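You operate a simulated robot arm through the tools that you are given. There is no shell and no other tool.

You are at the controls of a simulated robot arm. One attempt, no reset.

TASK
Wake the plunger tester: switch on, press lamp test, reset and open the air.
Fine: on first; the air last; do not start it.

The check looks at the end state, three seconds after you hand in, the way a careful person would. Anything else that was tipped, shoved, dropped, spilled or broken makes it a failure.

THE ROBOT
A 7-joint arm with a two-finger parallel gripper, fixed in place. Base frame: the origin is at the foot of the arm, x ahead of it, y to its left, z up. Lengths are in cm, angles in degrees, forces in N, time in s.
With the tool pointing down near the work surface it reaches from about 44 to 92 cm from the base axis. Its first joint turns from -115.0 to 115.0 degrees. Payload 3.91 kg.
The tool frame sits at the grasp point between the pads (the TCP): z along the fingers, y along the line on which they close. The tips reach 3 cm beyond it. Largest opening 11 cm; finger width 2, thickness 1; the body of the gripper, 4.8 by 11.2 cm, starts 5.5 cm behind the TCP.
Orientation is that of the tool frame in the base frame, as [roll, pitch, yaw] about the fixed x, y, z axes, in that order (R = Rz(yaw) Ry(pitch) Rx(roll)). With the fingers straight down and closing along the base's y, the tool's x points along the base's -x, its y along +y and its z along -z.

THE INTERFACE
- The arm moves only by the tool play_rows. Its argument "series" is text: rows parted by semicolons, each of 7 numbers parted by spaces: the turn, a rotation vector about the tool's x, y, z in degrees, then the shift along the tool's x, y, z in cm, then the gripper command, from -1 (fully open) to 1 (shut), values between in proportion. In form: ax ay az x y z claw; .... A call has 1 to 20 rows; each row shifts and turns the commanded pose from where the row before left it, along the tool's axes as they then stand. A row lasts 0.2 s, in which the tool goes at most 5 cm and 8.6 degrees; a call with a longer step from one row to the next is refused whole, and so is a gripper value outside its range. A pose out of reach is approached as far as the arm can. The call stops where the force on the tool passes 40 N (or 10 N more than at its start, if that is more) or the arm is blocked; 0.2 s more then pass. The fingers move at their own pace (about 15.3 cm/s each) and stop on an object; they squeeze with about 26 N. The grip force told is the motor's: it shows also when the fingers shut on nothing. Time passes only in rows, and 0.2 s behind the last, so rows that do not move let the fingers close. It gives the time, the measured TCP pose, the force on the tool (base axes), the opening and the grip force at its end, in the units of the frame above (readings bear some noise), with the torque about the TCP (base axes, N m) and any sound that the robot's microphone picked up.
- Cameras (640 x 400 px; columns grow to the right, rows downward): "scene" is fixed at [5.22, 48.92, 176.89]; the picture's right is [-0.85, -0.52, 0.00], its down [-0.25, 0.40, -0.88] and it looks along [0.46, -0.75, -0.47] (base axes); focal length 312 px, centre (320, 200). "wrist" rides on the gripper at [7.2, 1.7, -10.3] in the tool frame; the picture's right is [-0.23, 0.97, 0.00], its down [-0.76, -0.18, -0.62] and it looks along [-0.61, -0.14, 0.78] (tool axes); focal length 222 px, centre (320, 200). There is no depth. A picture from a camera that has moved, and an enlarged one, comes with that camera's place and axes in the base frame and with its lens. The place of the scene camera against the robot may be out by one fixed shift of up to 1.2 cm in any direction.
- camera(camera): a new picture of that camera. The clock stands still meanwhile.
- slide_trunk(by): slides the trunk up (or, below 0, down) by that many cm; the arm rides with it, the base frame stays. It gives what a move gives, with no picture.
- close_up(camera, box): a new picture of the part [left, top, right, bottom] of that camera's present view, enlarged. The clock stands still meanwhile.
- sign_off(): hands the job in; it is judged then, once.

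Places have to be worked out from the pictures, the camera data and where the tool is seen. Open the gripper and draw the arm clear of the work before you hand the job in, unless the task says otherwise.

The tools are called after "Call:" as a command line: name --argument value ..., lists and objects as JSON in quotes. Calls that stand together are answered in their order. play_rows: Moves the arm, as the interface text tells. Its arguments: {"type":"object","properties":{"series":{"type":"string"}},"required":["series"]} The other tools are called the same way: slide_trunk (by) slides the trunk up or down; camera (camera) takes a picture; close_up (camera, box) takes an enlarged picture of a part of a camera's view; sign_off () hands the job in.

At the start:

```text
time_s: 0.0
tool_pos: [63.35, -20.4, 159.51]
tcp_rot: [-180.0, 0.0, 180.0]
wrist_force: [0.5, 0.7, 0.1]
ft_torque: [0.03, 0.01, -0.05]
gripper_width: 11.0
finger_force: 0.0
trunk travel left (down, up): [-92.5, 6.5]
```

scene: 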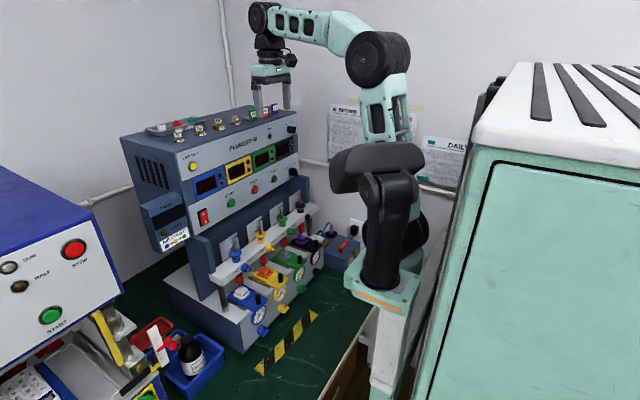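
wrist: 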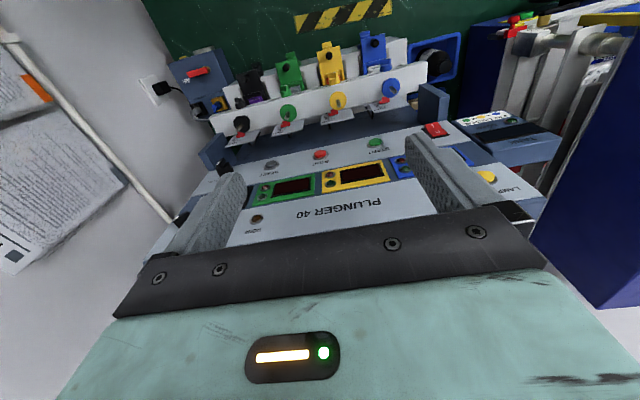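

I start by looking at the tester panel more closely before moving anything.

Call:
close_up --camera "scene" --box '[110, 90, 330, 230]'

Call:
close_up --camera "scene" --box '[200, 200, 370, 310]'

Call:
close_up --camera "wrist" --box '[130, 20, 560, 290]'

```text
2.86 times, centred on (220, 160) of scene
camera zoom: at [5.22, 48.92, 176.89], right [-0.85, -0.52, 0.0], down [-0.25, 0.4, -0.88], along [0.46, -0.75, -0.47], focal length 890 px, centre (606, 314)
```

zoom: 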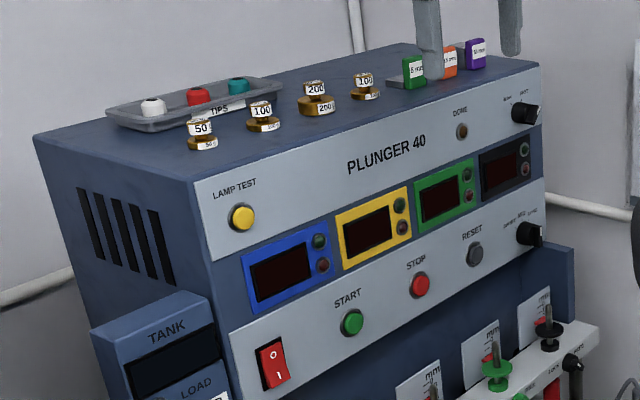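

```text
3.64 times, centred on (285, 255) of scene
camera zoom: at [5.22, 48.92, 176.89], right [-0.85, -0.52, 0.0], down [-0.25, 0.4, -0.88], along [0.46, -0.75, -0.47], focal length 1133 px, centre (447, 0)
```

zoom: 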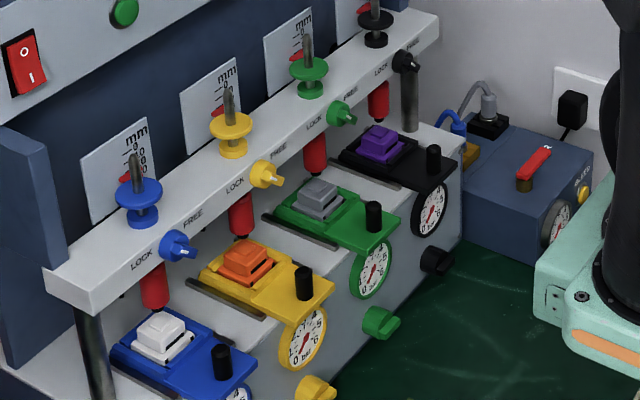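

```text
1.48 times, centred on (345, 155) of wrist
camera zoom: at [56.22, -18.55, 169.87], right [0.23, 0.97, 0.0], down [0.76, -0.18, 0.62], along [0.61, -0.14, -0.78], focal length 329 px, centre (283, 267)
```

zoom: 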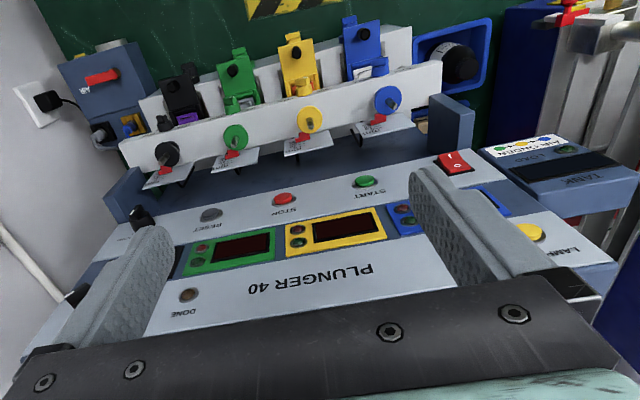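

I zoom in further on the air unit, the card on the tank unit, the wall notes and the control labels.

Call:
close_up --camera "scene" --box '[315, 215, 375, 275]'

Call:
close_up --camera "scene" --box '[140, 190, 220, 260]'

Call:
close_up --camera "scene" --box '[320, 90, 480, 190]'

Call:
close_up --camera "scene" --box '[180, 130, 310, 230]'

Call:
close_up --camera "wrist" --box '[160, 30, 260, 120]'

Call:
close_up --camera "wrist" --box '[420, 90, 560, 200]'

Call:
close_up --camera "wrist" --box '[0, 60, 140, 280]'

```text
6.67 times, centred on (345, 245) of scene
camera zoom: at [5.22, 48.92, 176.89], right [-0.85, -0.52, 0.0], down [-0.25, 0.4, -0.88], along [0.46, -0.75, -0.47], focal length 2078 px, centre (153, -100)
```

zoom: 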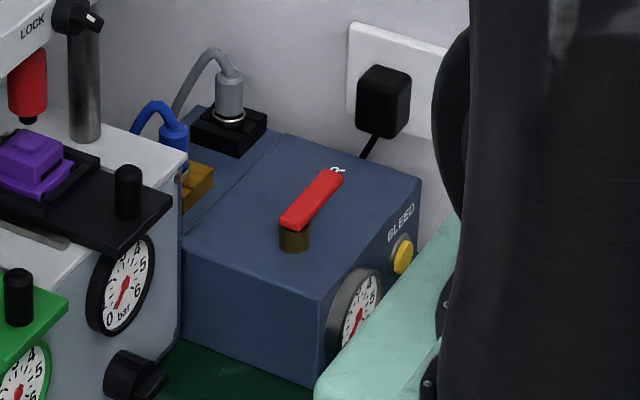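

```text
5.71 times, centred on (180, 225) of scene
camera zoom: at [5.22, 48.92, 176.89], right [-0.85, -0.52, 0.0], down [-0.25, 0.4, -0.88], along [0.46, -0.75, -0.47], focal length 1781 px, centre (1120, 57)
```

zoom: 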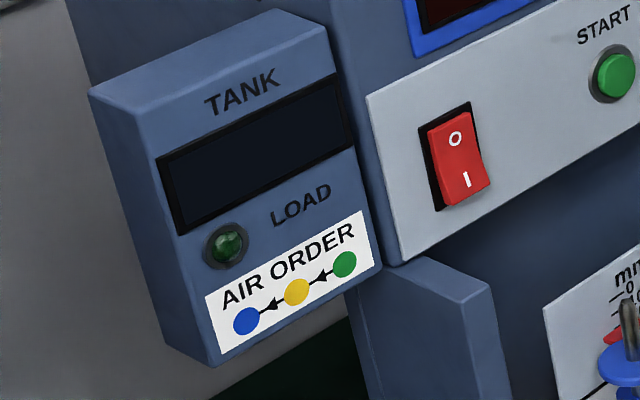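

```text
4.00 times, centred on (400, 140) of scene
camera zoom: at [5.22, 48.92, 176.89], right [-0.85, -0.52, 0.0], down [-0.25, 0.4, -0.88], along [0.46, -0.75, -0.47], focal length 1247 px, centre (0, 440)
```

zoom: 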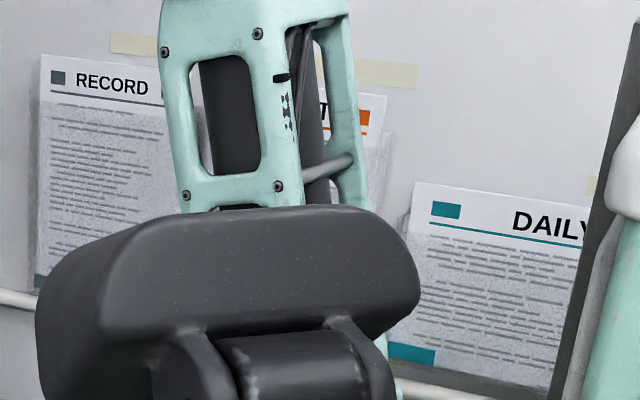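

```text
4.00 times, centred on (245, 180) of scene
camera zoom: at [5.22, 48.92, 176.89], right [-0.85, -0.52, 0.0], down [-0.25, 0.4, -0.88], along [0.46, -0.75, -0.47], focal length 1247 px, centre (620, 280)
```

zoom: 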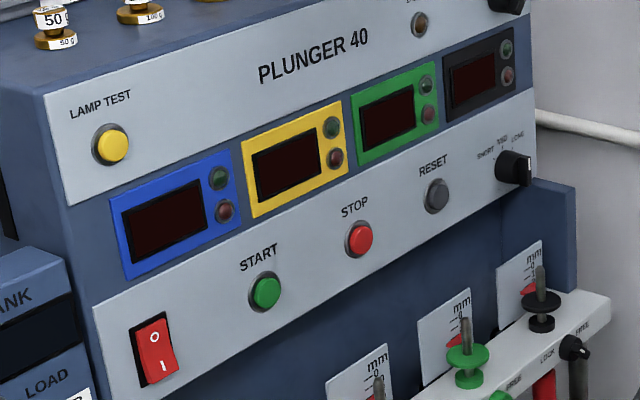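

```text
4.44 times, centred on (210, 75) of wrist
camera zoom: at [56.22, -18.55, 169.87], right [0.23, 0.97, 0.0], down [0.76, -0.18, 0.62], along [0.61, -0.14, -0.78], focal length 987 px, centre (809, 756)
```

zoom: 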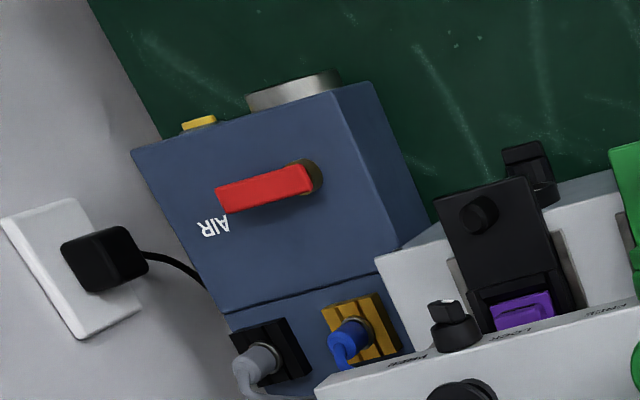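

```text
3.64 times, centred on (490, 145) of wrist
camera zoom: at [56.22, -18.55, 169.87], right [0.23, 0.97, 0.0], down [0.76, -0.18, 0.62], along [0.61, -0.14, -0.78], focal length 808 px, centre (-298, 400)
```

zoom: 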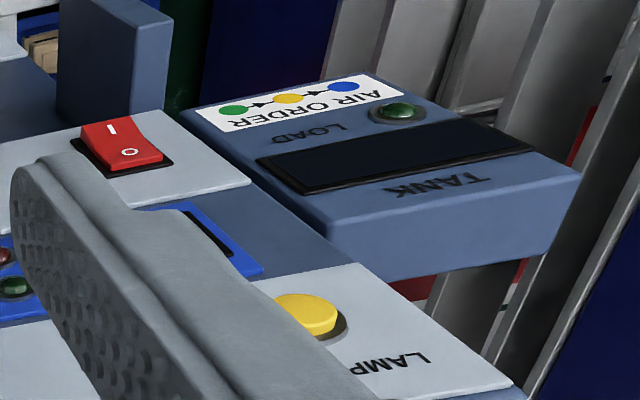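

```text
1.82 times, centred on (70, 170) of wrist
camera zoom: at [56.22, -18.55, 169.87], right [0.23, 0.97, 0.0], down [0.76, -0.18, 0.62], along [0.61, -0.14, -0.78], focal length 404 px, centre (774, 254)
```

zoom: 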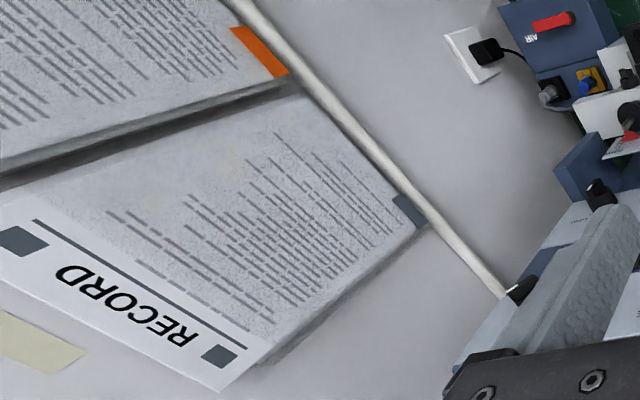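

The panel looks vertical, facing -x at about x≈76. By triangulation the switch is near (76,-1,130), LAMP TEST near (76,-1,145) and RESET near (76,-33,130). The air lever is on the blue box to the right. I'll turn the tool to point at +x while still clear of the panel and shut the fingers.

Call:
play_rows --series "0 0 0 1 0 0 1; 0 -8.182 0 0 0 0 1; 0 -8.182 0 0 0 0 1; 0 -8.182 0 0 0 0 1; 0 -8.182 0 0 0 0 1; 0 -8.182 0 0 0 0 1; 0 -8.182 0 0 0 0 1; 0 -8.182 0 0 0 0 1; 0 -8.182 0 0 0 0 1; 0 -8.182 0 0 0 0 1; 0 -8.182 0 0 0 0 1; 0 -8.18 0 0 0 0 1; 0 0 0 0 0 0 1; 0 0 0 0 0 0 1"

Call:
camera --camera "wrist"

Call:
camera --camera "scene"

```text
time_s: 3.0
tool_pos: [64.61, -20.94, 157.63]
tcp_rot: [77.3, 90.0, 77.2]
wrist_force: [-0.5, -0.5, -0.2]
ft_torque: [0.01, -0.04, 0.0]
gripper_width: 0.01
finger_force: 26.2
out of reach, approached as far as the arm can: row 8, 9
trunk travel left (down, up): [-92.5, 6.5]
```

```text
taken
camera wrist: at [54.3, -19.11, 150.31], right [0.0, 0.97, 0.23], down [-0.62, -0.18, 0.76], along [0.78, -0.14, 0.61], focal length 222 px, centre (320, 200)
```

wrist: 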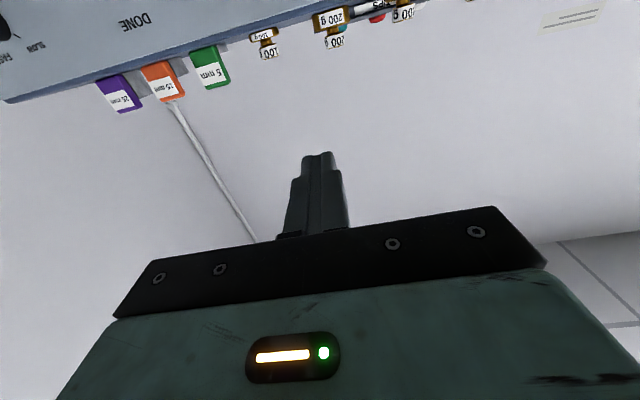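

```text
taken
```

scene: 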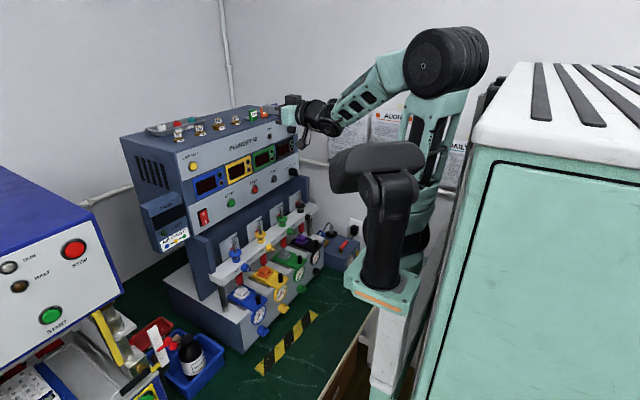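

The tool now points at +x, with the tip around x≈67.6 and z≈157.6. I'll lower the trunk 20 cm to bring the gripper to panel height; it stays about 8 cm in front of the panel.

Call:
slide_trunk --by -18

Call:
camera --camera "wrist"

Call:
camera --camera "scene"

```text
time_s: 5.0
tool_pos: [64.6, -20.85, 139.7]
tcp_rot: [-40.8, 90.0, -40.9]
wrist_force: [0.0, 0.4, 0.0]
ft_torque: [0.02, 0.01, 0.03]
gripper_width: 0.01
finger_force: 25.9
trunk travel left (down, up): [-74.5, 24.5]
```

```text
taken
camera wrist: at [54.29, -19.1, 132.33], right [0.0, 0.97, 0.23], down [-0.62, -0.18, 0.76], along [0.78, -0.14, 0.61], focal length 222 px, centre (320, 200)
```

wrist: 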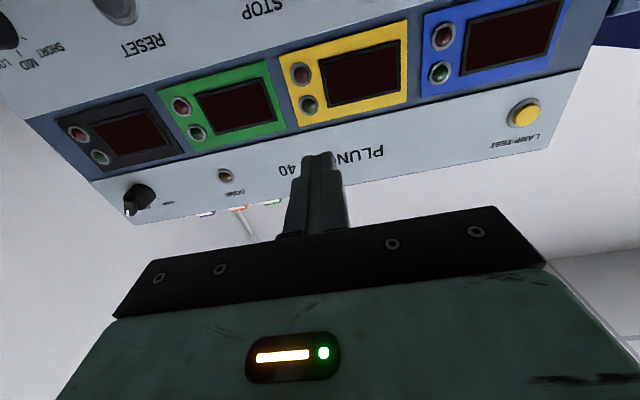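

```text
taken
```

scene: 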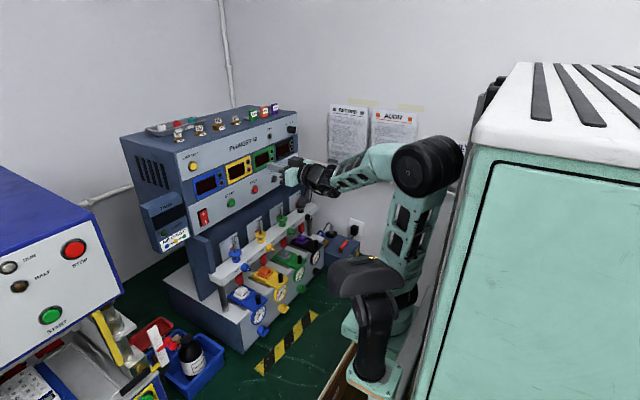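

The wrist camera gives accurate rays. Triangulated positions are LAMP TEST ≈(77.5,-0.3,144.2), RESET ≈(77.3,-34.1,127.7), START ≈(77.4,-12,127.7) and the rocker centre ≈(77.4,-0.1,127.3). The I half of the rocker is the lower one. I move sideways to y≈0 with a 25° downward tilt so the gripper body stays above the plungers.

Call:
play_rows --series "0 8.333 0 0 4.17 0 1; 0 8.333 0 0 4.17 0 1; 0 8.333 0 0 4.17 0 1; 0 0 0 0 4.17 0 1; 0 0 0 0 4.17 0 1; 0 0 0 0 0 0 1; 0 0 0 0 0 0 1"

Call:
camera --camera "wrist"

Call:
camera --camera "scene"

```text
time_s: 6.6
tool_pos: [65.8, 0.11, 136.18]
tcp_rot: [-179.9, 65.2, -179.9]
wrist_force: [0.4, -0.5, -0.7]
ft_torque: [0.06, 0.02, 0.03]
gripper_width: 0.0
finger_force: 26.4
out of reach, approached as far as the arm can: row 1
trunk travel left (down, up): [-74.5, 24.5]
```

```text
taken
camera wrist: at [53.29, 1.84, 133.99], right [0.1, 0.97, 0.21], down [-0.24, -0.18, 0.95], along [0.97, -0.14, 0.22], focal length 222 px, centre (320, 200)
```

wrist: 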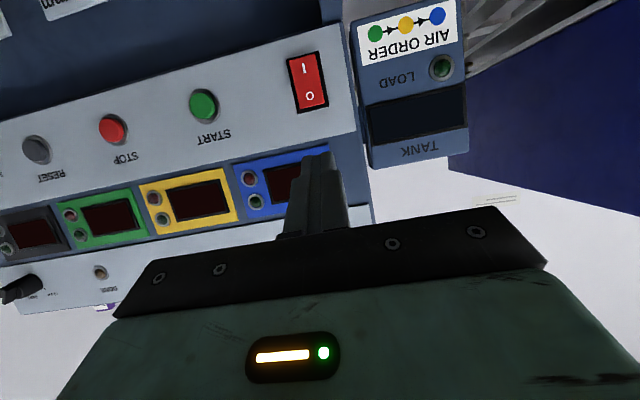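

```text
taken
```

scene: 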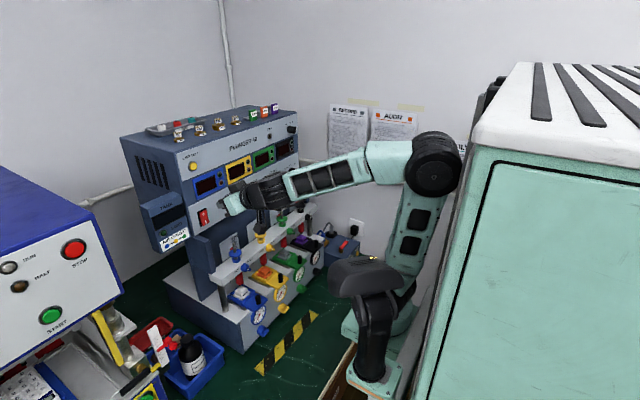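

The tool is now at (65.8,0.1,136.2), tilted 25° down. I zoom in on the rocker to fix its exact place and state.

Call:
close_up --camera "wrist" --box '[260, 40, 360, 120]'

Call:
close_up --camera "scene" --box '[180, 180, 280, 260]'

```text
5.00 times, centred on (310, 80) of wrist
camera zoom: at [53.29, 1.84, 133.99], right [0.1, 0.97, 0.21], down [-0.24, -0.18, 0.95], along [0.97, -0.14, 0.22], focal length 1111 px, centre (370, 800)
```

zoom: 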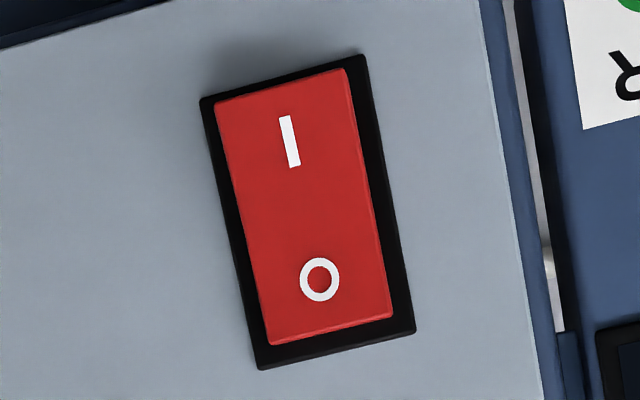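

```text
5.00 times, centred on (230, 220) of scene
camera zoom: at [5.22, 48.92, 176.89], right [-0.85, -0.52, 0.0], down [-0.25, 0.4, -0.88], along [0.46, -0.75, -0.47], focal length 1558 px, centre (770, 100)
```

zoom: 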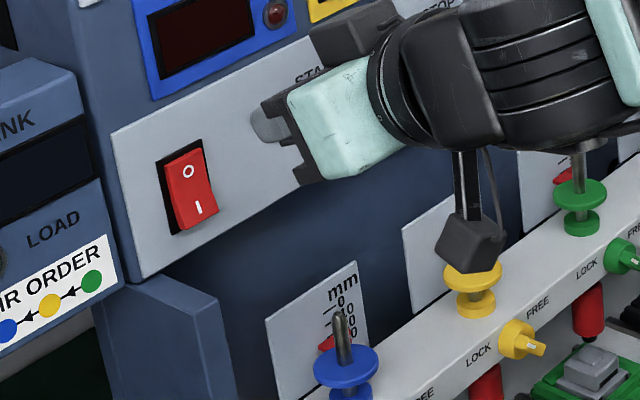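

The I mark is at (≈77,-0.36,126.3) and O is at z 128.8, so the lower half sticks out and the switch is off. I move to a pre-press pose in front of the I half, with the tip about 5 cm short.

Call:
play_rows --series "0 0 0 2.46 -0.157 2.31 1; 0 0 0 2.46 -0.157 2.31 1; 0 0 0 2.46 -0.157 2.31 1; 0 0 0 0 0 0 1; 0 0 0 0 0 0 1"

Call:
camera --camera "wrist"

Call:
close_up --camera "scene" --box '[180, 180, 280, 260]'

```text
time_s: 7.8
tool_pos: [68.92, -0.37, 126.54]
tcp_rot: [180.0, 65.0, 179.9]
wrist_force: [1.1, 0.7, -0.2]
ft_torque: [0.0, -0.01, 0.0]
gripper_width: 0.0
finger_force: 26.3
trunk travel left (down, up): [-74.5, 24.5]
```

```text
taken
camera wrist: at [56.48, 1.38, 124.4], right [0.1, 0.97, 0.21], down [-0.24, -0.18, 0.95], along [0.97, -0.14, 0.22], focal length 222 px, centre (320, 200)
```

wrist: 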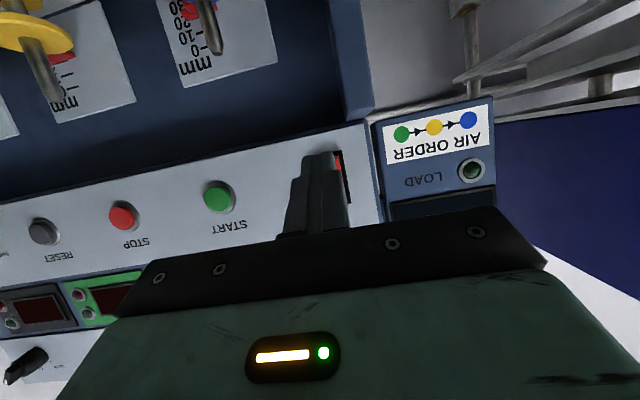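

```text
5.00 times, centred on (230, 220) of scene
camera zoom: at [5.22, 48.92, 176.89], right [-0.85, -0.52, 0.0], down [-0.25, 0.4, -0.88], along [0.46, -0.75, -0.47], focal length 1558 px, centre (770, 100)
```

zoom: 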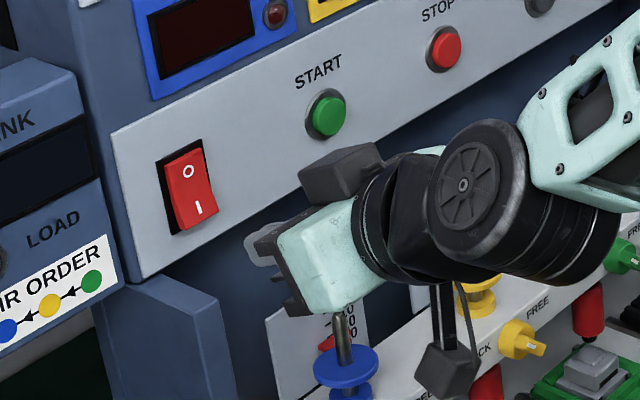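

The tip is lined up with the rocker. I now advance along +x in small steps and watch the force.

Call:
play_rows --series "0 0 0 -0.74 0 1.586 1; 0 0 0 -0.74 0 1.586 1; 0 0 0 -0.127 0 0.272 1; 0 0 0 -0.127 0 0.272 1; 0 0 0 -0.127 0 0.272 1; 0 0 0 -0.127 0 0.272 1"

Call:
close_up --camera "scene" --box '[180, 180, 280, 260]'

Call:
camera --camera "wrist"

```text
time_s: 9.2
tool_pos: [73.55, -0.44, 126.84]
tcp_rot: [-180.0, 65.0, 179.9]
wrist_force: [-0.8, 0.1, 0.3]
ft_torque: [-0.04, -0.02, 0.01]
gripper_width: 0.0
finger_force: 25.9
trunk travel left (down, up): [-74.5, 24.5]
```

```text
5.00 times, centred on (230, 220) of scene
camera zoom: at [5.22, 48.92, 176.89], right [-0.85, -0.52, 0.0], down [-0.25, 0.4, -0.88], along [0.46, -0.75, -0.47], focal length 1558 px, centre (770, 100)
```

zoom: 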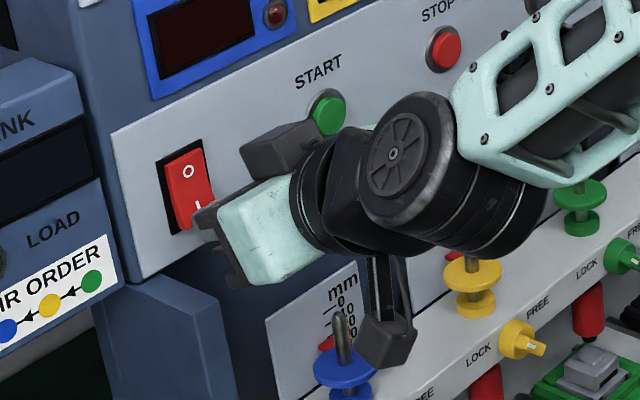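

```text
taken
camera wrist: at [61.13, 1.32, 124.51], right [0.1, 0.97, 0.21], down [-0.24, -0.18, 0.95], along [0.97, -0.14, 0.22], focal length 222 px, centre (320, 200)
```

wrist: 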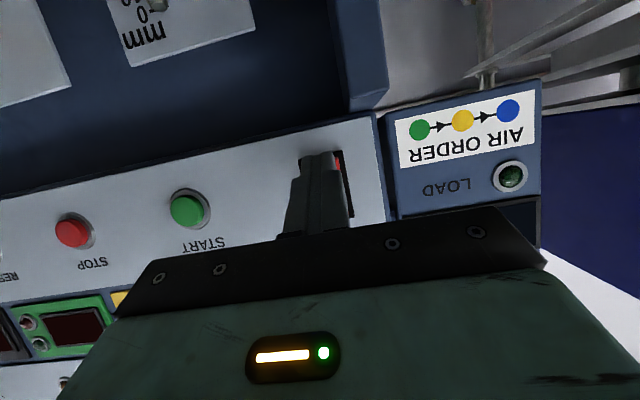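

There's no contact yet, with the leading edge at about x 76.7. I continue in small steps, dropping 0.4 cm to stay well on the I half.

Call:
play_rows --series "0 0 0 0.362 0 0.169 1; 0 0 0 -0.127 0 0.272 1; 0 0 0 -0.127 0 0.272 1; 0 0 0 -0.127 0 0.272 1"

Call:
close_up --camera "scene" --box '[180, 150, 280, 230]'

```text
time_s: 10.2
tool_pos: [73.92, -0.35, 126.13]
tcp_rot: [-179.8, 64.6, -179.8]
wrist_force: [-29.0, -4.6, 6.3]
ft_torque: [-0.1, -0.08, -0.19]
gripper_width: 0.0
finger_force: 26.1
trunk travel left (down, up): [-74.5, 24.5]
heard: click
stopped in row 4: the force on the tool passed its limit at 45 N (the readings are from after the stop); the commanded pose is now the measured one
```

```text
5.00 times, centred on (230, 190) of scene
camera zoom: at [5.22, 48.92, 176.89], right [-0.85, -0.52, 0.0], down [-0.25, 0.4, -0.88], along [0.46, -0.75, -0.47], focal length 1558 px, centre (770, 250)
```

zoom: 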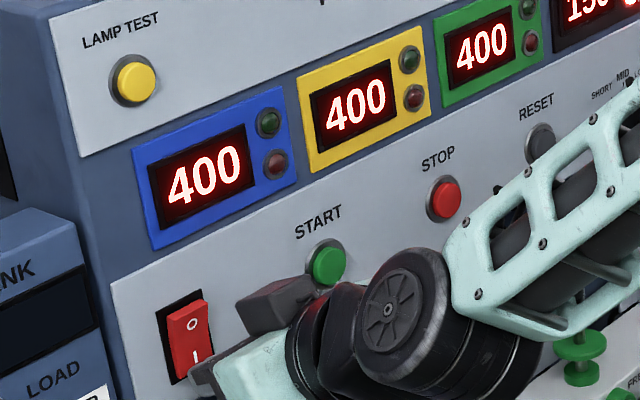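

There was a click, the displays lit up, and the machine is on. I back off 6 cm along -x, then raise the trunk to LAMP TEST height.

Call:
play_rows --series "0 0 0 1.27 0 -2.72 1; 0 0 0 1.27 0 -2.72 1; 0 0 0 0 0 0 1; 0 0 0 0 0 0 1"

Call:
slide_trunk --by 18.2

Call:
camera --camera "wrist"

Call:
close_up --camera "scene" --box '[110, 90, 330, 230]'

```text
time_s: 11.2
tool_pos: [68.31, -0.44, 126.18]
tcp_rot: [180.0, 64.7, -179.9]
wrist_force: [-0.1, 0.4, 0.1]
ft_torque: [0.01, 0.01, -0.01]
gripper_width: 0.03
finger_force: 25.9
trunk travel left (down, up): [-74.5, 24.5]
```

```text
time_s: 13.2
tool_pos: [68.24, -0.39, 144.3]
tcp_rot: [179.9, 64.7, -179.9]
wrist_force: [0.4, -0.5, -0.5]
ft_torque: [0.0, -0.03, -0.04]
gripper_width: 0.0
finger_force: 26.9
trunk travel left (down, up): [-92.7, 6.3]
```

```text
taken
camera wrist: at [55.82, 1.33, 142.25], right [0.1, 0.97, 0.21], down [-0.24, -0.18, 0.95], along [0.97, -0.14, 0.21], focal length 222 px, centre (320, 200)
```

wrist: 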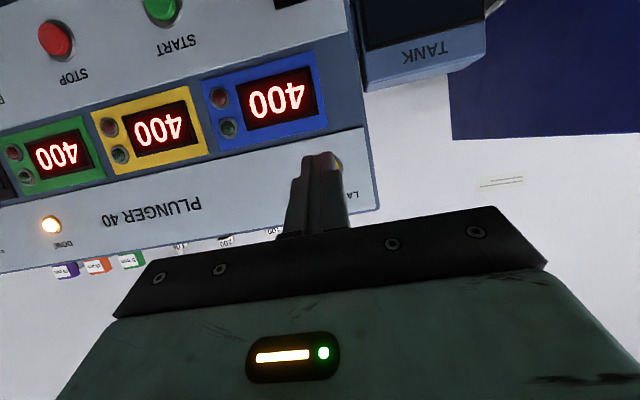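

```text
2.86 times, centred on (220, 160) of scene
camera zoom: at [5.22, 48.92, 176.89], right [-0.85, -0.52, 0.0], down [-0.25, 0.4, -0.88], along [0.46, -0.75, -0.47], focal length 890 px, centre (606, 314)
```

zoom: 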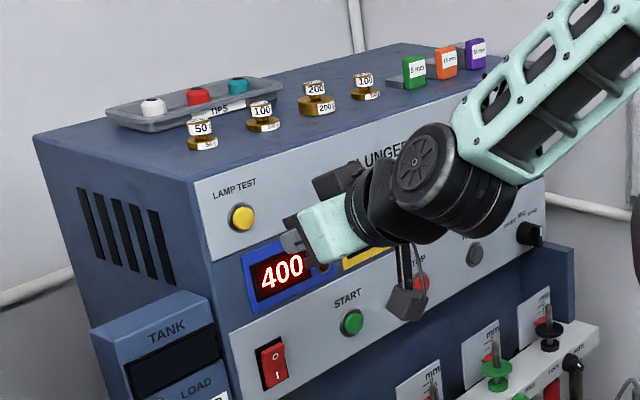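

The DONE lamp is lit. The fingertip is lined up with LAMP TEST (contact edge z ≈143.9, button 144.2), so I advance along +x with small steps at the end.

Call:
play_rows --series "0 0 0 -0.97 0.1 2.08 1; 0 0 0 -0.97 0.1 2.08 1; 0 0 0 -0.127 0 0.272 1; 0 0 0 -0.127 0 0.272 1; 0 0 0 -0.127 0 0.272 1; 0 0 0 -0.127 0 0.272 1; 0 0 0 -0.127 0 0.272 1"

Call:
close_up --camera "scene" --box '[160, 130, 300, 230]'

```text
time_s: 14.8
tool_pos: [74.29, -0.28, 144.38]
tcp_rot: [-179.8, 64.6, -179.9]
wrist_force: [-8.0, -2.8, 0.3]
ft_torque: [0.02, 0.03, -0.05]
gripper_width: 0.0
finger_force: 26.2
trunk travel left (down, up): [-92.7, 6.3]
heard: click
```

```text
4.00 times, centred on (230, 180) of scene
camera zoom: at [5.22, 48.92, 176.89], right [-0.85, -0.52, 0.0], down [-0.25, 0.4, -0.88], along [0.46, -0.75, -0.47], focal length 1247 px, centre (680, 280)
```

zoom: 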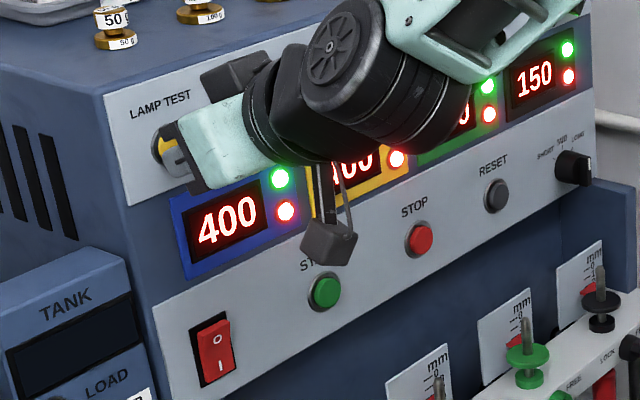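

LAMP TEST clicked and the lamps lit. I back away 7 cm and lower the trunk to the RESET row, staying clear of the panel.

Call:
play_rows --series "0 0 0 1.48 0 -3.17 1; 0 0 0 1.48 0 -3.17 1; 0 0 0 0 0 0 1; 0 0 0 0 0 0 1"

Call:
slide_trunk --by -16.3

Call:
play_rows --series "0 0 0 0 -4.2 0 1; 0 0 0 0 -4.2 0 1; 0 0 0 0 -4.2 0 1; 0 0 0 0 -4.2 0 1; 0 0 0 0 -4.2 0 1; 0 0 0 0 -4.2 0 1; 0 0 0 0 -4.2 0 1; 0 0 0 0 -4.2 0 1; 0 0 0 0 0 0 1; 0 0 0 0 0 0 1"

Call:
camera --camera "wrist"

Call:
camera --camera "scene"

```text
time_s: 15.8
tool_pos: [67.36, -0.29, 144.34]
tcp_rot: [-179.9, 64.7, -180.0]
wrist_force: [0.3, 0.3, 0.0]
ft_torque: [0.0, 0.0, 0.01]
gripper_width: 0.0
finger_force: 26.3
trunk travel left (down, up): [-92.7, 6.3]
```

```text
time_s: 17.7
tool_pos: [67.38, -0.27, 128.17]
tcp_rot: [180.0, 64.7, -179.9]
wrist_force: [-1.0, -1.0, -0.3]
ft_torque: [0.01, -0.05, 0.01]
gripper_width: 0.0
finger_force: 26.0
trunk travel left (down, up): [-76.4, 22.6]
```

```text
time_s: 19.9
tool_pos: [67.35, -33.83, 128.12]
tcp_rot: [-180.0, 64.7, 180.0]
wrist_force: [0.0, -0.3, 0.0]
ft_torque: [0.0, 0.01, 0.0]
gripper_width: 0.0
finger_force: 25.3
trunk travel left (down, up): [-76.4, 22.6]
```

```text
taken
camera wrist: at [54.94, -32.03, 125.94], right [0.1, 0.97, 0.21], down [-0.24, -0.18, 0.95], along [0.97, -0.14, 0.21], focal length 222 px, centre (320, 200)
```

wrist: 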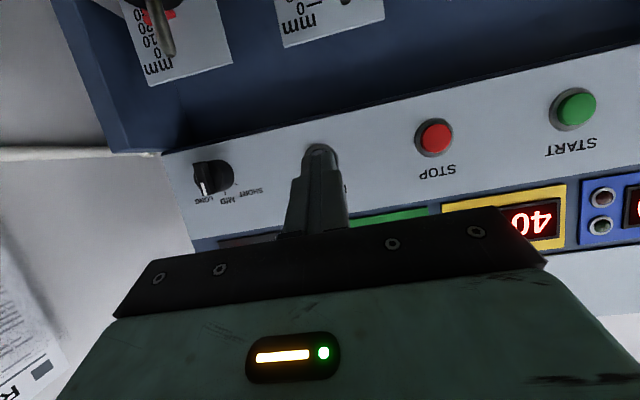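

```text
taken
```

scene: 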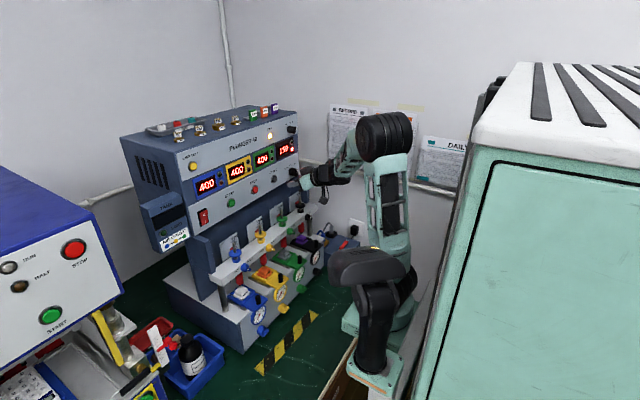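

RESET sits just behind the fingertip. I zoom to check alignment before pressing.

Call:
close_up --camera "wrist" --box '[280, 120, 360, 190]'

Call:
close_up --camera "scene" --box '[220, 120, 340, 210]'

```text
5.71 times, centred on (320, 155) of wrist
camera zoom: at [54.94, -32.03, 125.94], right [0.1, 0.97, 0.21], down [-0.24, -0.18, 0.95], along [0.97, -0.14, 0.21], focal length 1269 px, centre (320, 457)
```

zoom: 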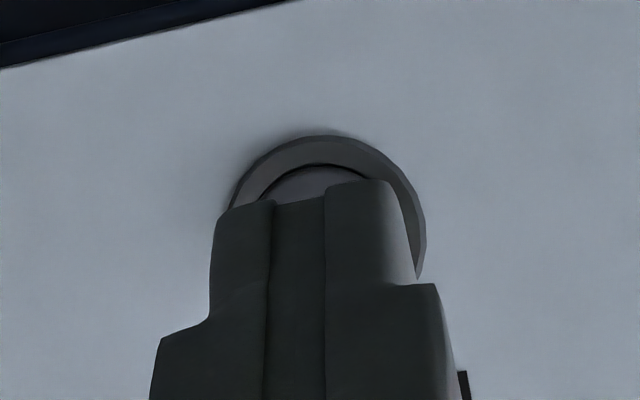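

```text
4.44 times, centred on (280, 165) of scene
camera zoom: at [5.22, 48.92, 176.89], right [-0.85, -0.52, 0.0], down [-0.25, 0.4, -0.88], along [0.46, -0.75, -0.47], focal length 1385 px, centre (498, 356)
```

zoom: 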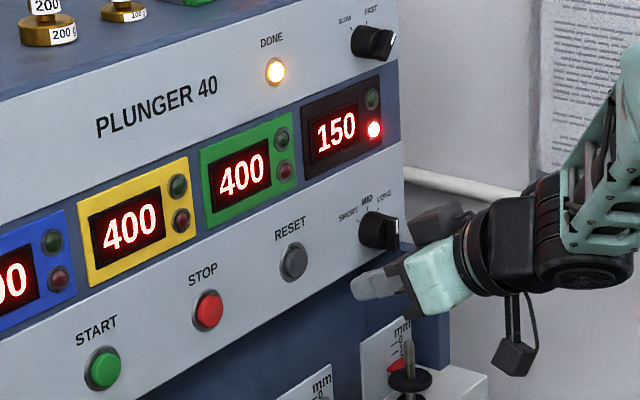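

RESET's bezel centre works out at (77.8,-34.3,126.9). I shift 0.8 cm down and 0.45 cm in -y, then advance along +x and press.

Call:
play_rows --series "0 0 0 0.725 -0.45 0.338 1; 0 0 0 -1.16 0 2.49 1; 0 0 0 -1.16 0 2.49 1; 0 0 0 -0.127 0 0.272 1; 0 0 0 -0.127 0 0.272 1; 0 0 0 -0.127 0 0.272 1; 0 0 0 -0.127 0 0.272 1; 0 0 0 -0.127 0 0.272 1"

Call:
close_up --camera "scene" --box '[180, 120, 340, 230]'

```text
time_s: 21.7
tool_pos: [74.28, -34.17, 127.26]
tcp_rot: [179.9, 64.8, -180.0]
wrist_force: [-5.9, 1.6, -0.6]
ft_torque: [0.01, 0.08, 0.05]
gripper_width: 0.01
finger_force: 26.1
trunk travel left (down, up): [-76.4, 22.6]
heard: click
```

```text
3.64 times, centred on (260, 175) of scene
camera zoom: at [5.22, 48.92, 176.89], right [-0.85, -0.52, 0.0], down [-0.25, 0.4, -0.88], along [0.46, -0.75, -0.47], focal length 1133 px, centre (538, 291)
```

zoom: 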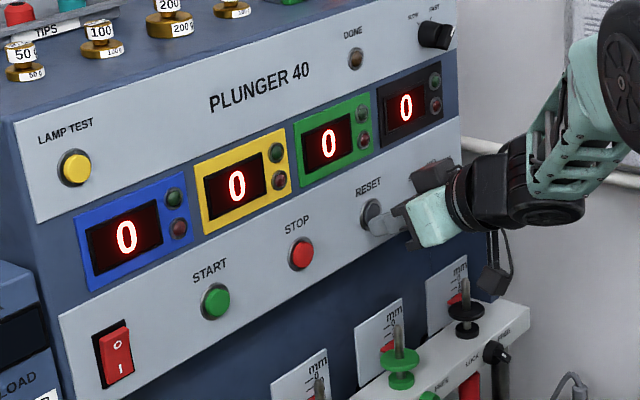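

RESET worked: displays read 0 and the DONE lamp is out. I retreat 7 cm and turn the tool straight down, well in front of the machine, before going to the air unit.

Call:
play_rows --series "0 0 0 1.48 0 -3.17 1; 0 0 0 1.48 0 -3.17 1; 0 0 0 1.06 0 -2.27 1; 0 8.1 0 0 0 0 1; 0 8.1 0 0 0 0 1; 0 8.1 0 0 0 0 1; 0 8.1 0 0 0 0 1; 0 8.1 0 0 0 0 1; 0 8.1 0 0 0 0 1; 0 8.1 0 0 0 0 1; 0 8.1 0 0 0 0 1; 0 0 0 0 0 0 1; 0 0 0 0 0 0 1"

Call:
camera --camera "wrist"

Call:
camera --camera "scene"

```text
time_s: 24.5
tool_pos: [64.78, -34.25, 127.42]
tcp_rot: [180.0, -0.1, 180.0]
wrist_force: [-0.6, -0.9, 0.4]
ft_torque: [-0.02, -0.01, -0.01]
gripper_width: 0.0
finger_force: 26.0
trunk travel left (down, up): [-76.4, 22.6]
```

```text
taken
camera wrist: at [57.61, -32.51, 137.67], right [0.23, 0.97, 0.0], down [0.76, -0.18, 0.62], along [0.61, -0.14, -0.78], focal length 222 px, centre (320, 200)
```

wrist: 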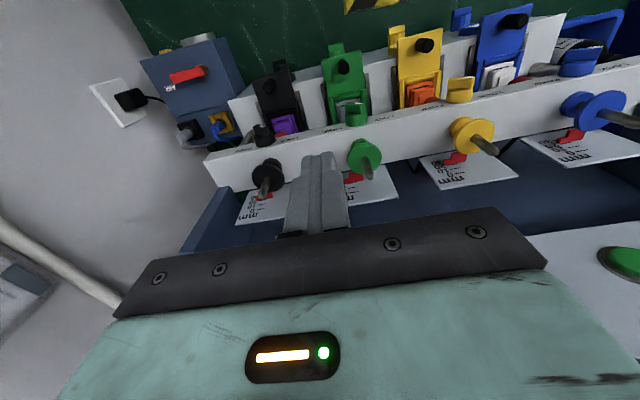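

```text
taken
```

scene: 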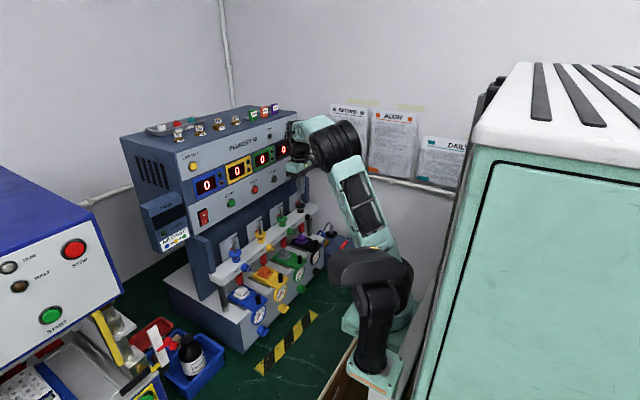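

The tool points straight down at (64.8,-34.3,127.4). I move it back to x≈52 and over to y≈-57 for a close look at the air unit.

Call:
play_rows --series "0 0 0 4.3 0 0 1; 0 0 0 4.3 0 0 1; 0 0 0 4.3 0 0 1; 0 0 0 0 -4.6 0 1; 0 0 0 0 -4.6 0 1; 0 0 0 0 -4.6 0 1; 0 0 0 0 -4.6 0 1; 0 0 0 0 -4.6 0 1; 0 0 0 0 0 0 1; 0 0 0 0 0 0 1"

Call:
slide_trunk --by -14

Call:
camera --camera "wrist"

Call:
camera --camera "scene"

```text
time_s: 26.7
tool_pos: [52.0, -57.26, 127.37]
tcp_rot: [-180.0, -0.1, -180.0]
wrist_force: [0.6, 0.1, -0.6]
ft_torque: [0.02, 0.03, 0.0]
gripper_width: 0.0
finger_force: 26.2
trunk travel left (down, up): [-76.4, 22.6]
```

```text
time_s: 28.4
tool_pos: [51.96, -57.27, 113.28]
tcp_rot: [-180.0, -0.1, -180.0]
wrist_force: [-0.3, 0.6, -0.3]
ft_torque: [-0.04, 0.0, 0.02]
gripper_width: 0.01
finger_force: 26.2
trunk travel left (down, up): [-62.4, 36.6]
```

```text
taken
camera wrist: at [44.71, -55.42, 123.69], right [0.23, 0.97, 0.0], down [0.76, -0.18, 0.62], along [0.61, -0.14, -0.78], focal length 222 px, centre (320, 200)
```

wrist: 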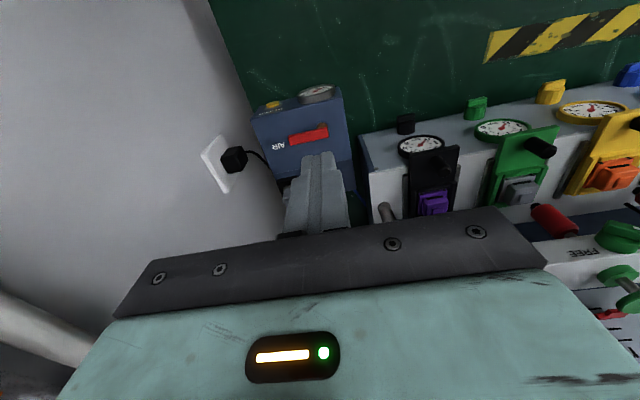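

```text
taken
```

scene: 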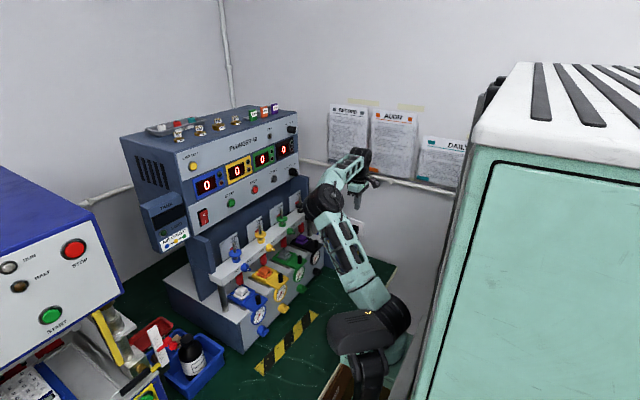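

Call:
close_up --camera "wrist" --box '[240, 75, 370, 190]'

Call:
close_up --camera "wrist" --box '[380, 60, 640, 220]'

```text
3.48 times, centred on (305, 132) of wrist
camera zoom: at [44.71, -55.42, 123.69], right [0.23, 0.97, 0.0], down [0.76, -0.18, 0.62], along [0.61, -0.14, -0.78], focal length 773 px, centre (372, 435)
```

zoom: 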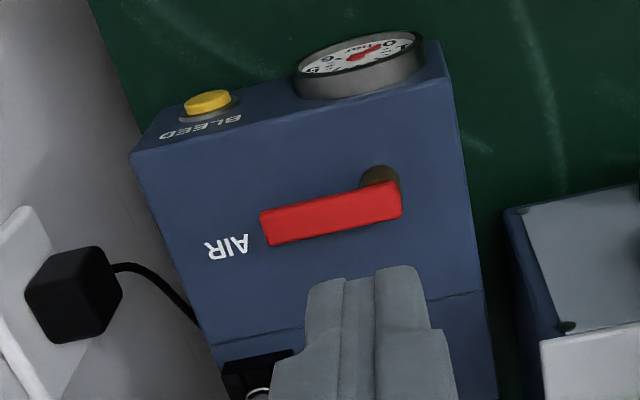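

```text
2.46 times, centred on (510, 140) of wrist
camera zoom: at [44.71, -55.42, 123.69], right [0.23, 0.97, 0.0], down [0.76, -0.18, 0.62], along [0.61, -0.14, -0.78], focal length 547 px, centre (-148, 348)
```

zoom: 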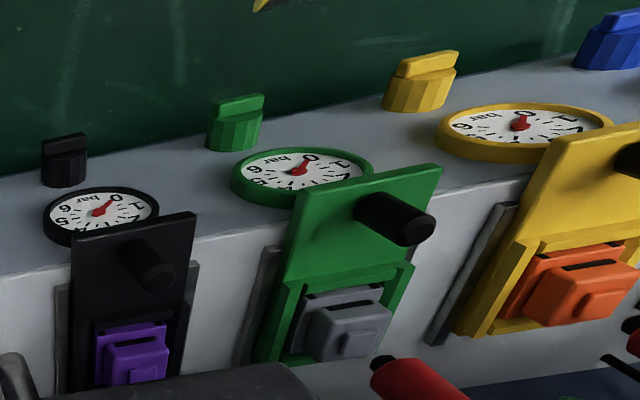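

The lever handle runs from its stem at about (59.6,-57.5) to its tip at about (59.2,-63.8), at z≈86–87 and crosswise, and the gauge reads 0. Turning it counter-clockwise (towards +x) should open it. I put the shut fingers on its -x side at (55,-62) and lower the trunk.

Call:
play_rows --series "0 0 0 -1.5 -2.3 0 1; 0 0 0 -1.5 -2.3 0 1; 0 0 0 0 0 0 1; 0 0 0 0 0 0 1"

Call:
slide_trunk --by -18

Call:
camera --camera "wrist"

Call:
camera --camera "scene"

```text
time_s: 29.4
tool_pos: [55.14, -61.75, 113.3]
tcp_rot: [-180.0, -0.2, -179.9]
wrist_force: [-0.6, -0.4, -0.2]
ft_torque: [-0.01, 0.01, -0.02]
gripper_width: 0.02
finger_force: 26.0
trunk travel left (down, up): [-62.4, 36.6]
```

```text
time_s: 31.4
tool_pos: [55.12, -61.78, 95.43]
tcp_rot: [-180.0, -0.1, -179.9]
wrist_force: [-0.2, -0.4, 0.2]
ft_torque: [-0.02, 0.01, -0.02]
gripper_width: 0.0
finger_force: 26.0
trunk travel left (down, up): [-44.4, 54.6]
```

```text
taken
camera wrist: at [47.81, -60.02, 105.74], right [0.23, 0.97, 0.0], down [0.76, -0.18, 0.62], along [0.61, -0.14, -0.78], focal length 222 px, centre (320, 200)
```

wrist: 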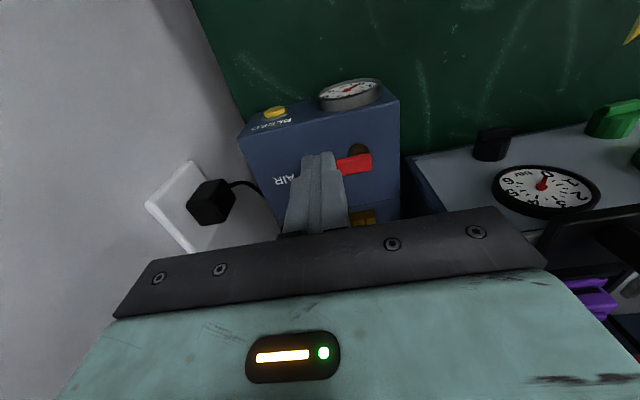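

```text
taken
```

scene: 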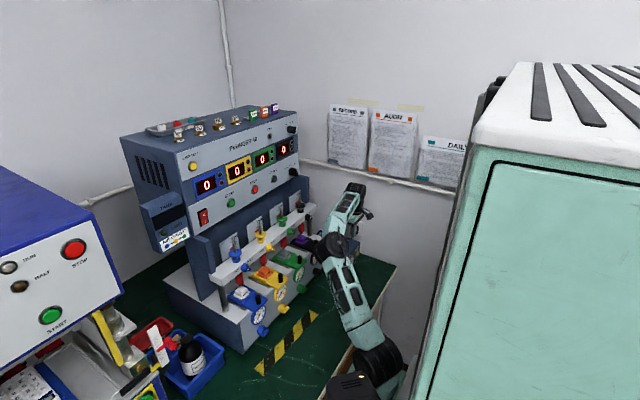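

The lever's near side is at x≈58.4 and the fingertips end at x≈56.1, so there is room to go down beside it. I estimate the box top at z≈83.5–84, so I lower 7 cm to bring the tips to about z 85.4, watching the force.

Call:
play_rows --series "0 0 0 0 0 2 1; 0 0 0 0 0 2 1; 0 0 0 0 0 1.5 1; 0 0 0 0 0 1 1; 0 0 0 0 0 0.5 1; 0 0 0 0 0 0 1"

Call:
close_up --camera "wrist" --box '[230, 60, 430, 200]'

Call:
close_up --camera "scene" --box '[300, 170, 420, 270]'

```text
time_s: 32.8
tool_pos: [55.06, -61.76, 88.29]
tcp_rot: [180.0, -0.2, -179.9]
wrist_force: [-0.5, -0.1, 0.2]
ft_torque: [-0.02, -0.01, 0.01]
gripper_width: 0.0
finger_force: 26.2
trunk travel left (down, up): [-44.4, 54.6]
```

```text
2.86 times, centred on (330, 130) of wrist
camera zoom: at [47.78, -60.01, 98.71], right [0.23, 0.97, 0.0], down [0.76, -0.18, 0.62], along [0.61, -0.14, -0.78], focal length 635 px, centre (291, 400)
```

zoom: 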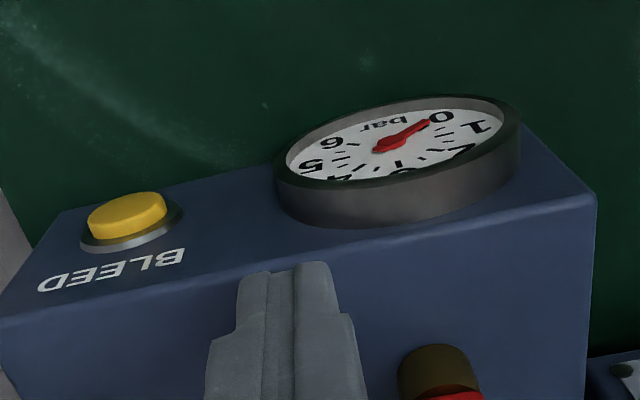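

```text
4.00 times, centred on (360, 220) of scene
camera zoom: at [5.22, 48.92, 176.89], right [-0.85, -0.52, 0.0], down [-0.25, 0.4, -0.88], along [0.46, -0.75, -0.47], focal length 1247 px, centre (160, 120)
```

zoom: 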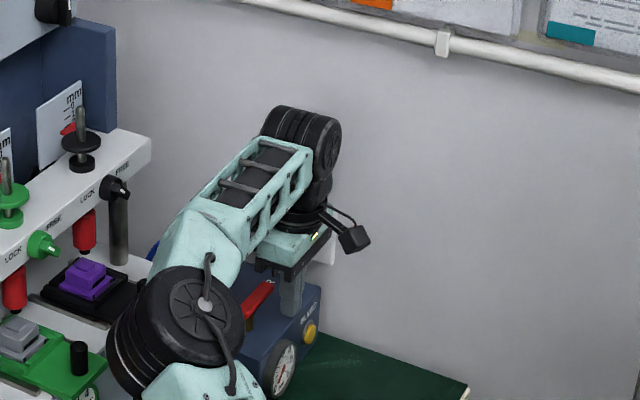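

The gauge needle is at 0 and the fingers are beside the lever. I push gently towards +x, in small steps after the first approach.

Call:
play_rows --series "0 0 0 -1.8 0 0 1; 0 0 0 -0.4 0 0 1; 0 0 0 -0.4 0 0 1; 0 0 0 -0.4 0 0 1; 0 0 0 -0.4 0 0 1"

Call:
camera --camera "wrist"

Call:
close_up --camera "scene" --box '[300, 190, 420, 270]'

```text
time_s: 34.0
tool_pos: [57.66, -61.86, 88.36]
tcp_rot: [179.7, -0.8, 179.4]
wrist_force: [-11.0, 6.0, 2.1]
ft_torque: [0.14, 0.21, 0.09]
gripper_width: 0.01
finger_force: 25.8
trunk travel left (down, up): [-44.4, 54.6]
stopped in row 5: the force on the tool passed its limit at 44 N (the readings are from after the stop); the commanded pose is now the measured one
```

```text
taken
camera wrist: at [50.54, -60.06, 98.83], right [0.24, 0.97, 0.0], down [0.77, -0.19, 0.61], along [0.59, -0.14, -0.79], focal length 222 px, centre (320, 200)
```

wrist: 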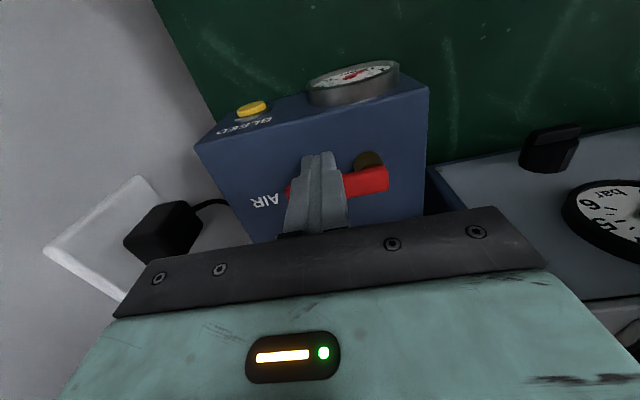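

```text
5.00 times, centred on (360, 230) of scene
camera zoom: at [5.22, 48.92, 176.89], right [-0.85, -0.52, 0.0], down [-0.25, 0.4, -0.88], along [0.46, -0.75, -0.47], focal length 1558 px, centre (120, 50)
```

zoom: 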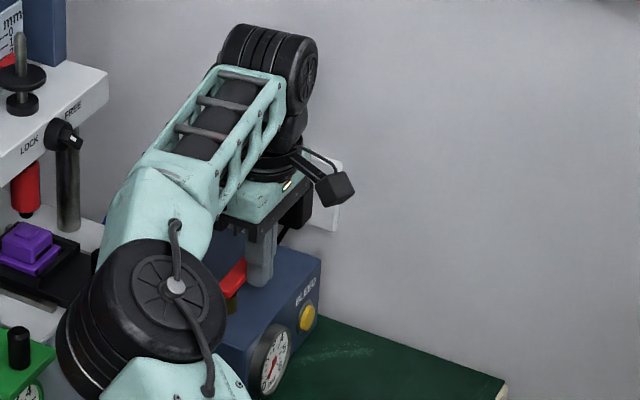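

The lever doesn't give towards +x: 44 N with no motion, and the gauge still at 0. It must turn the other way, so I back off, rise over the lever, and come down on its +x side.

Call:
play_rows --series "0 0 0 1.5 0 0 1; 0 0.8 0 0 0 -3 1; 0 0 0 0 0 -3 1; 0 0 0 -3.5 0 0 1; 0 0 0 -3.5 0 0 1; 0 0 0 0 0 0 1; 0 0 0 0 0 0 1"

Call:
camera --camera "wrist"

Call:
close_up --camera "scene" --box '[300, 190, 420, 270]'

```text
time_s: 35.6
tool_pos: [63.41, -61.88, 94.12]
tcp_rot: [179.6, -1.5, 179.6]
wrist_force: [0.2, -0.9, -0.6]
ft_torque: [-0.01, 0.0, 0.05]
gripper_width: 0.02
finger_force: 26.2
trunk travel left (down, up): [-44.4, 54.6]
```

```text
taken
camera wrist: at [56.42, -60.13, 104.62], right [0.23, 0.97, 0.0], down [0.78, -0.19, 0.6], along [0.59, -0.14, -0.8], focal length 222 px, centre (320, 200)
```

wrist: 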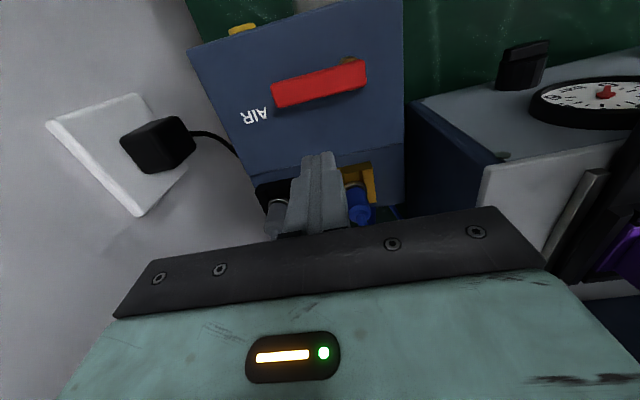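

```text
5.00 times, centred on (360, 230) of scene
camera zoom: at [5.22, 48.92, 176.89], right [-0.85, -0.52, 0.0], down [-0.25, 0.4, -0.88], along [0.46, -0.75, -0.47], focal length 1558 px, centre (120, 50)
```

zoom: 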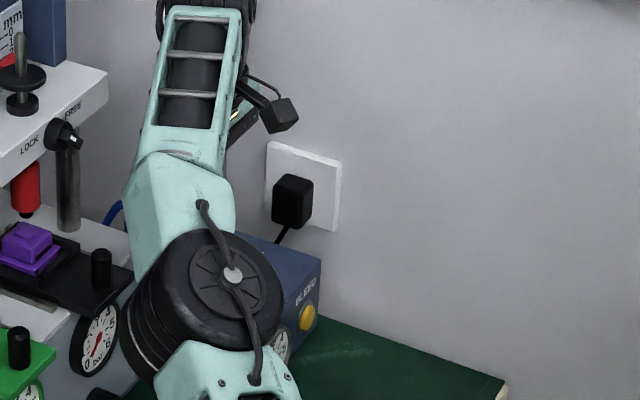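

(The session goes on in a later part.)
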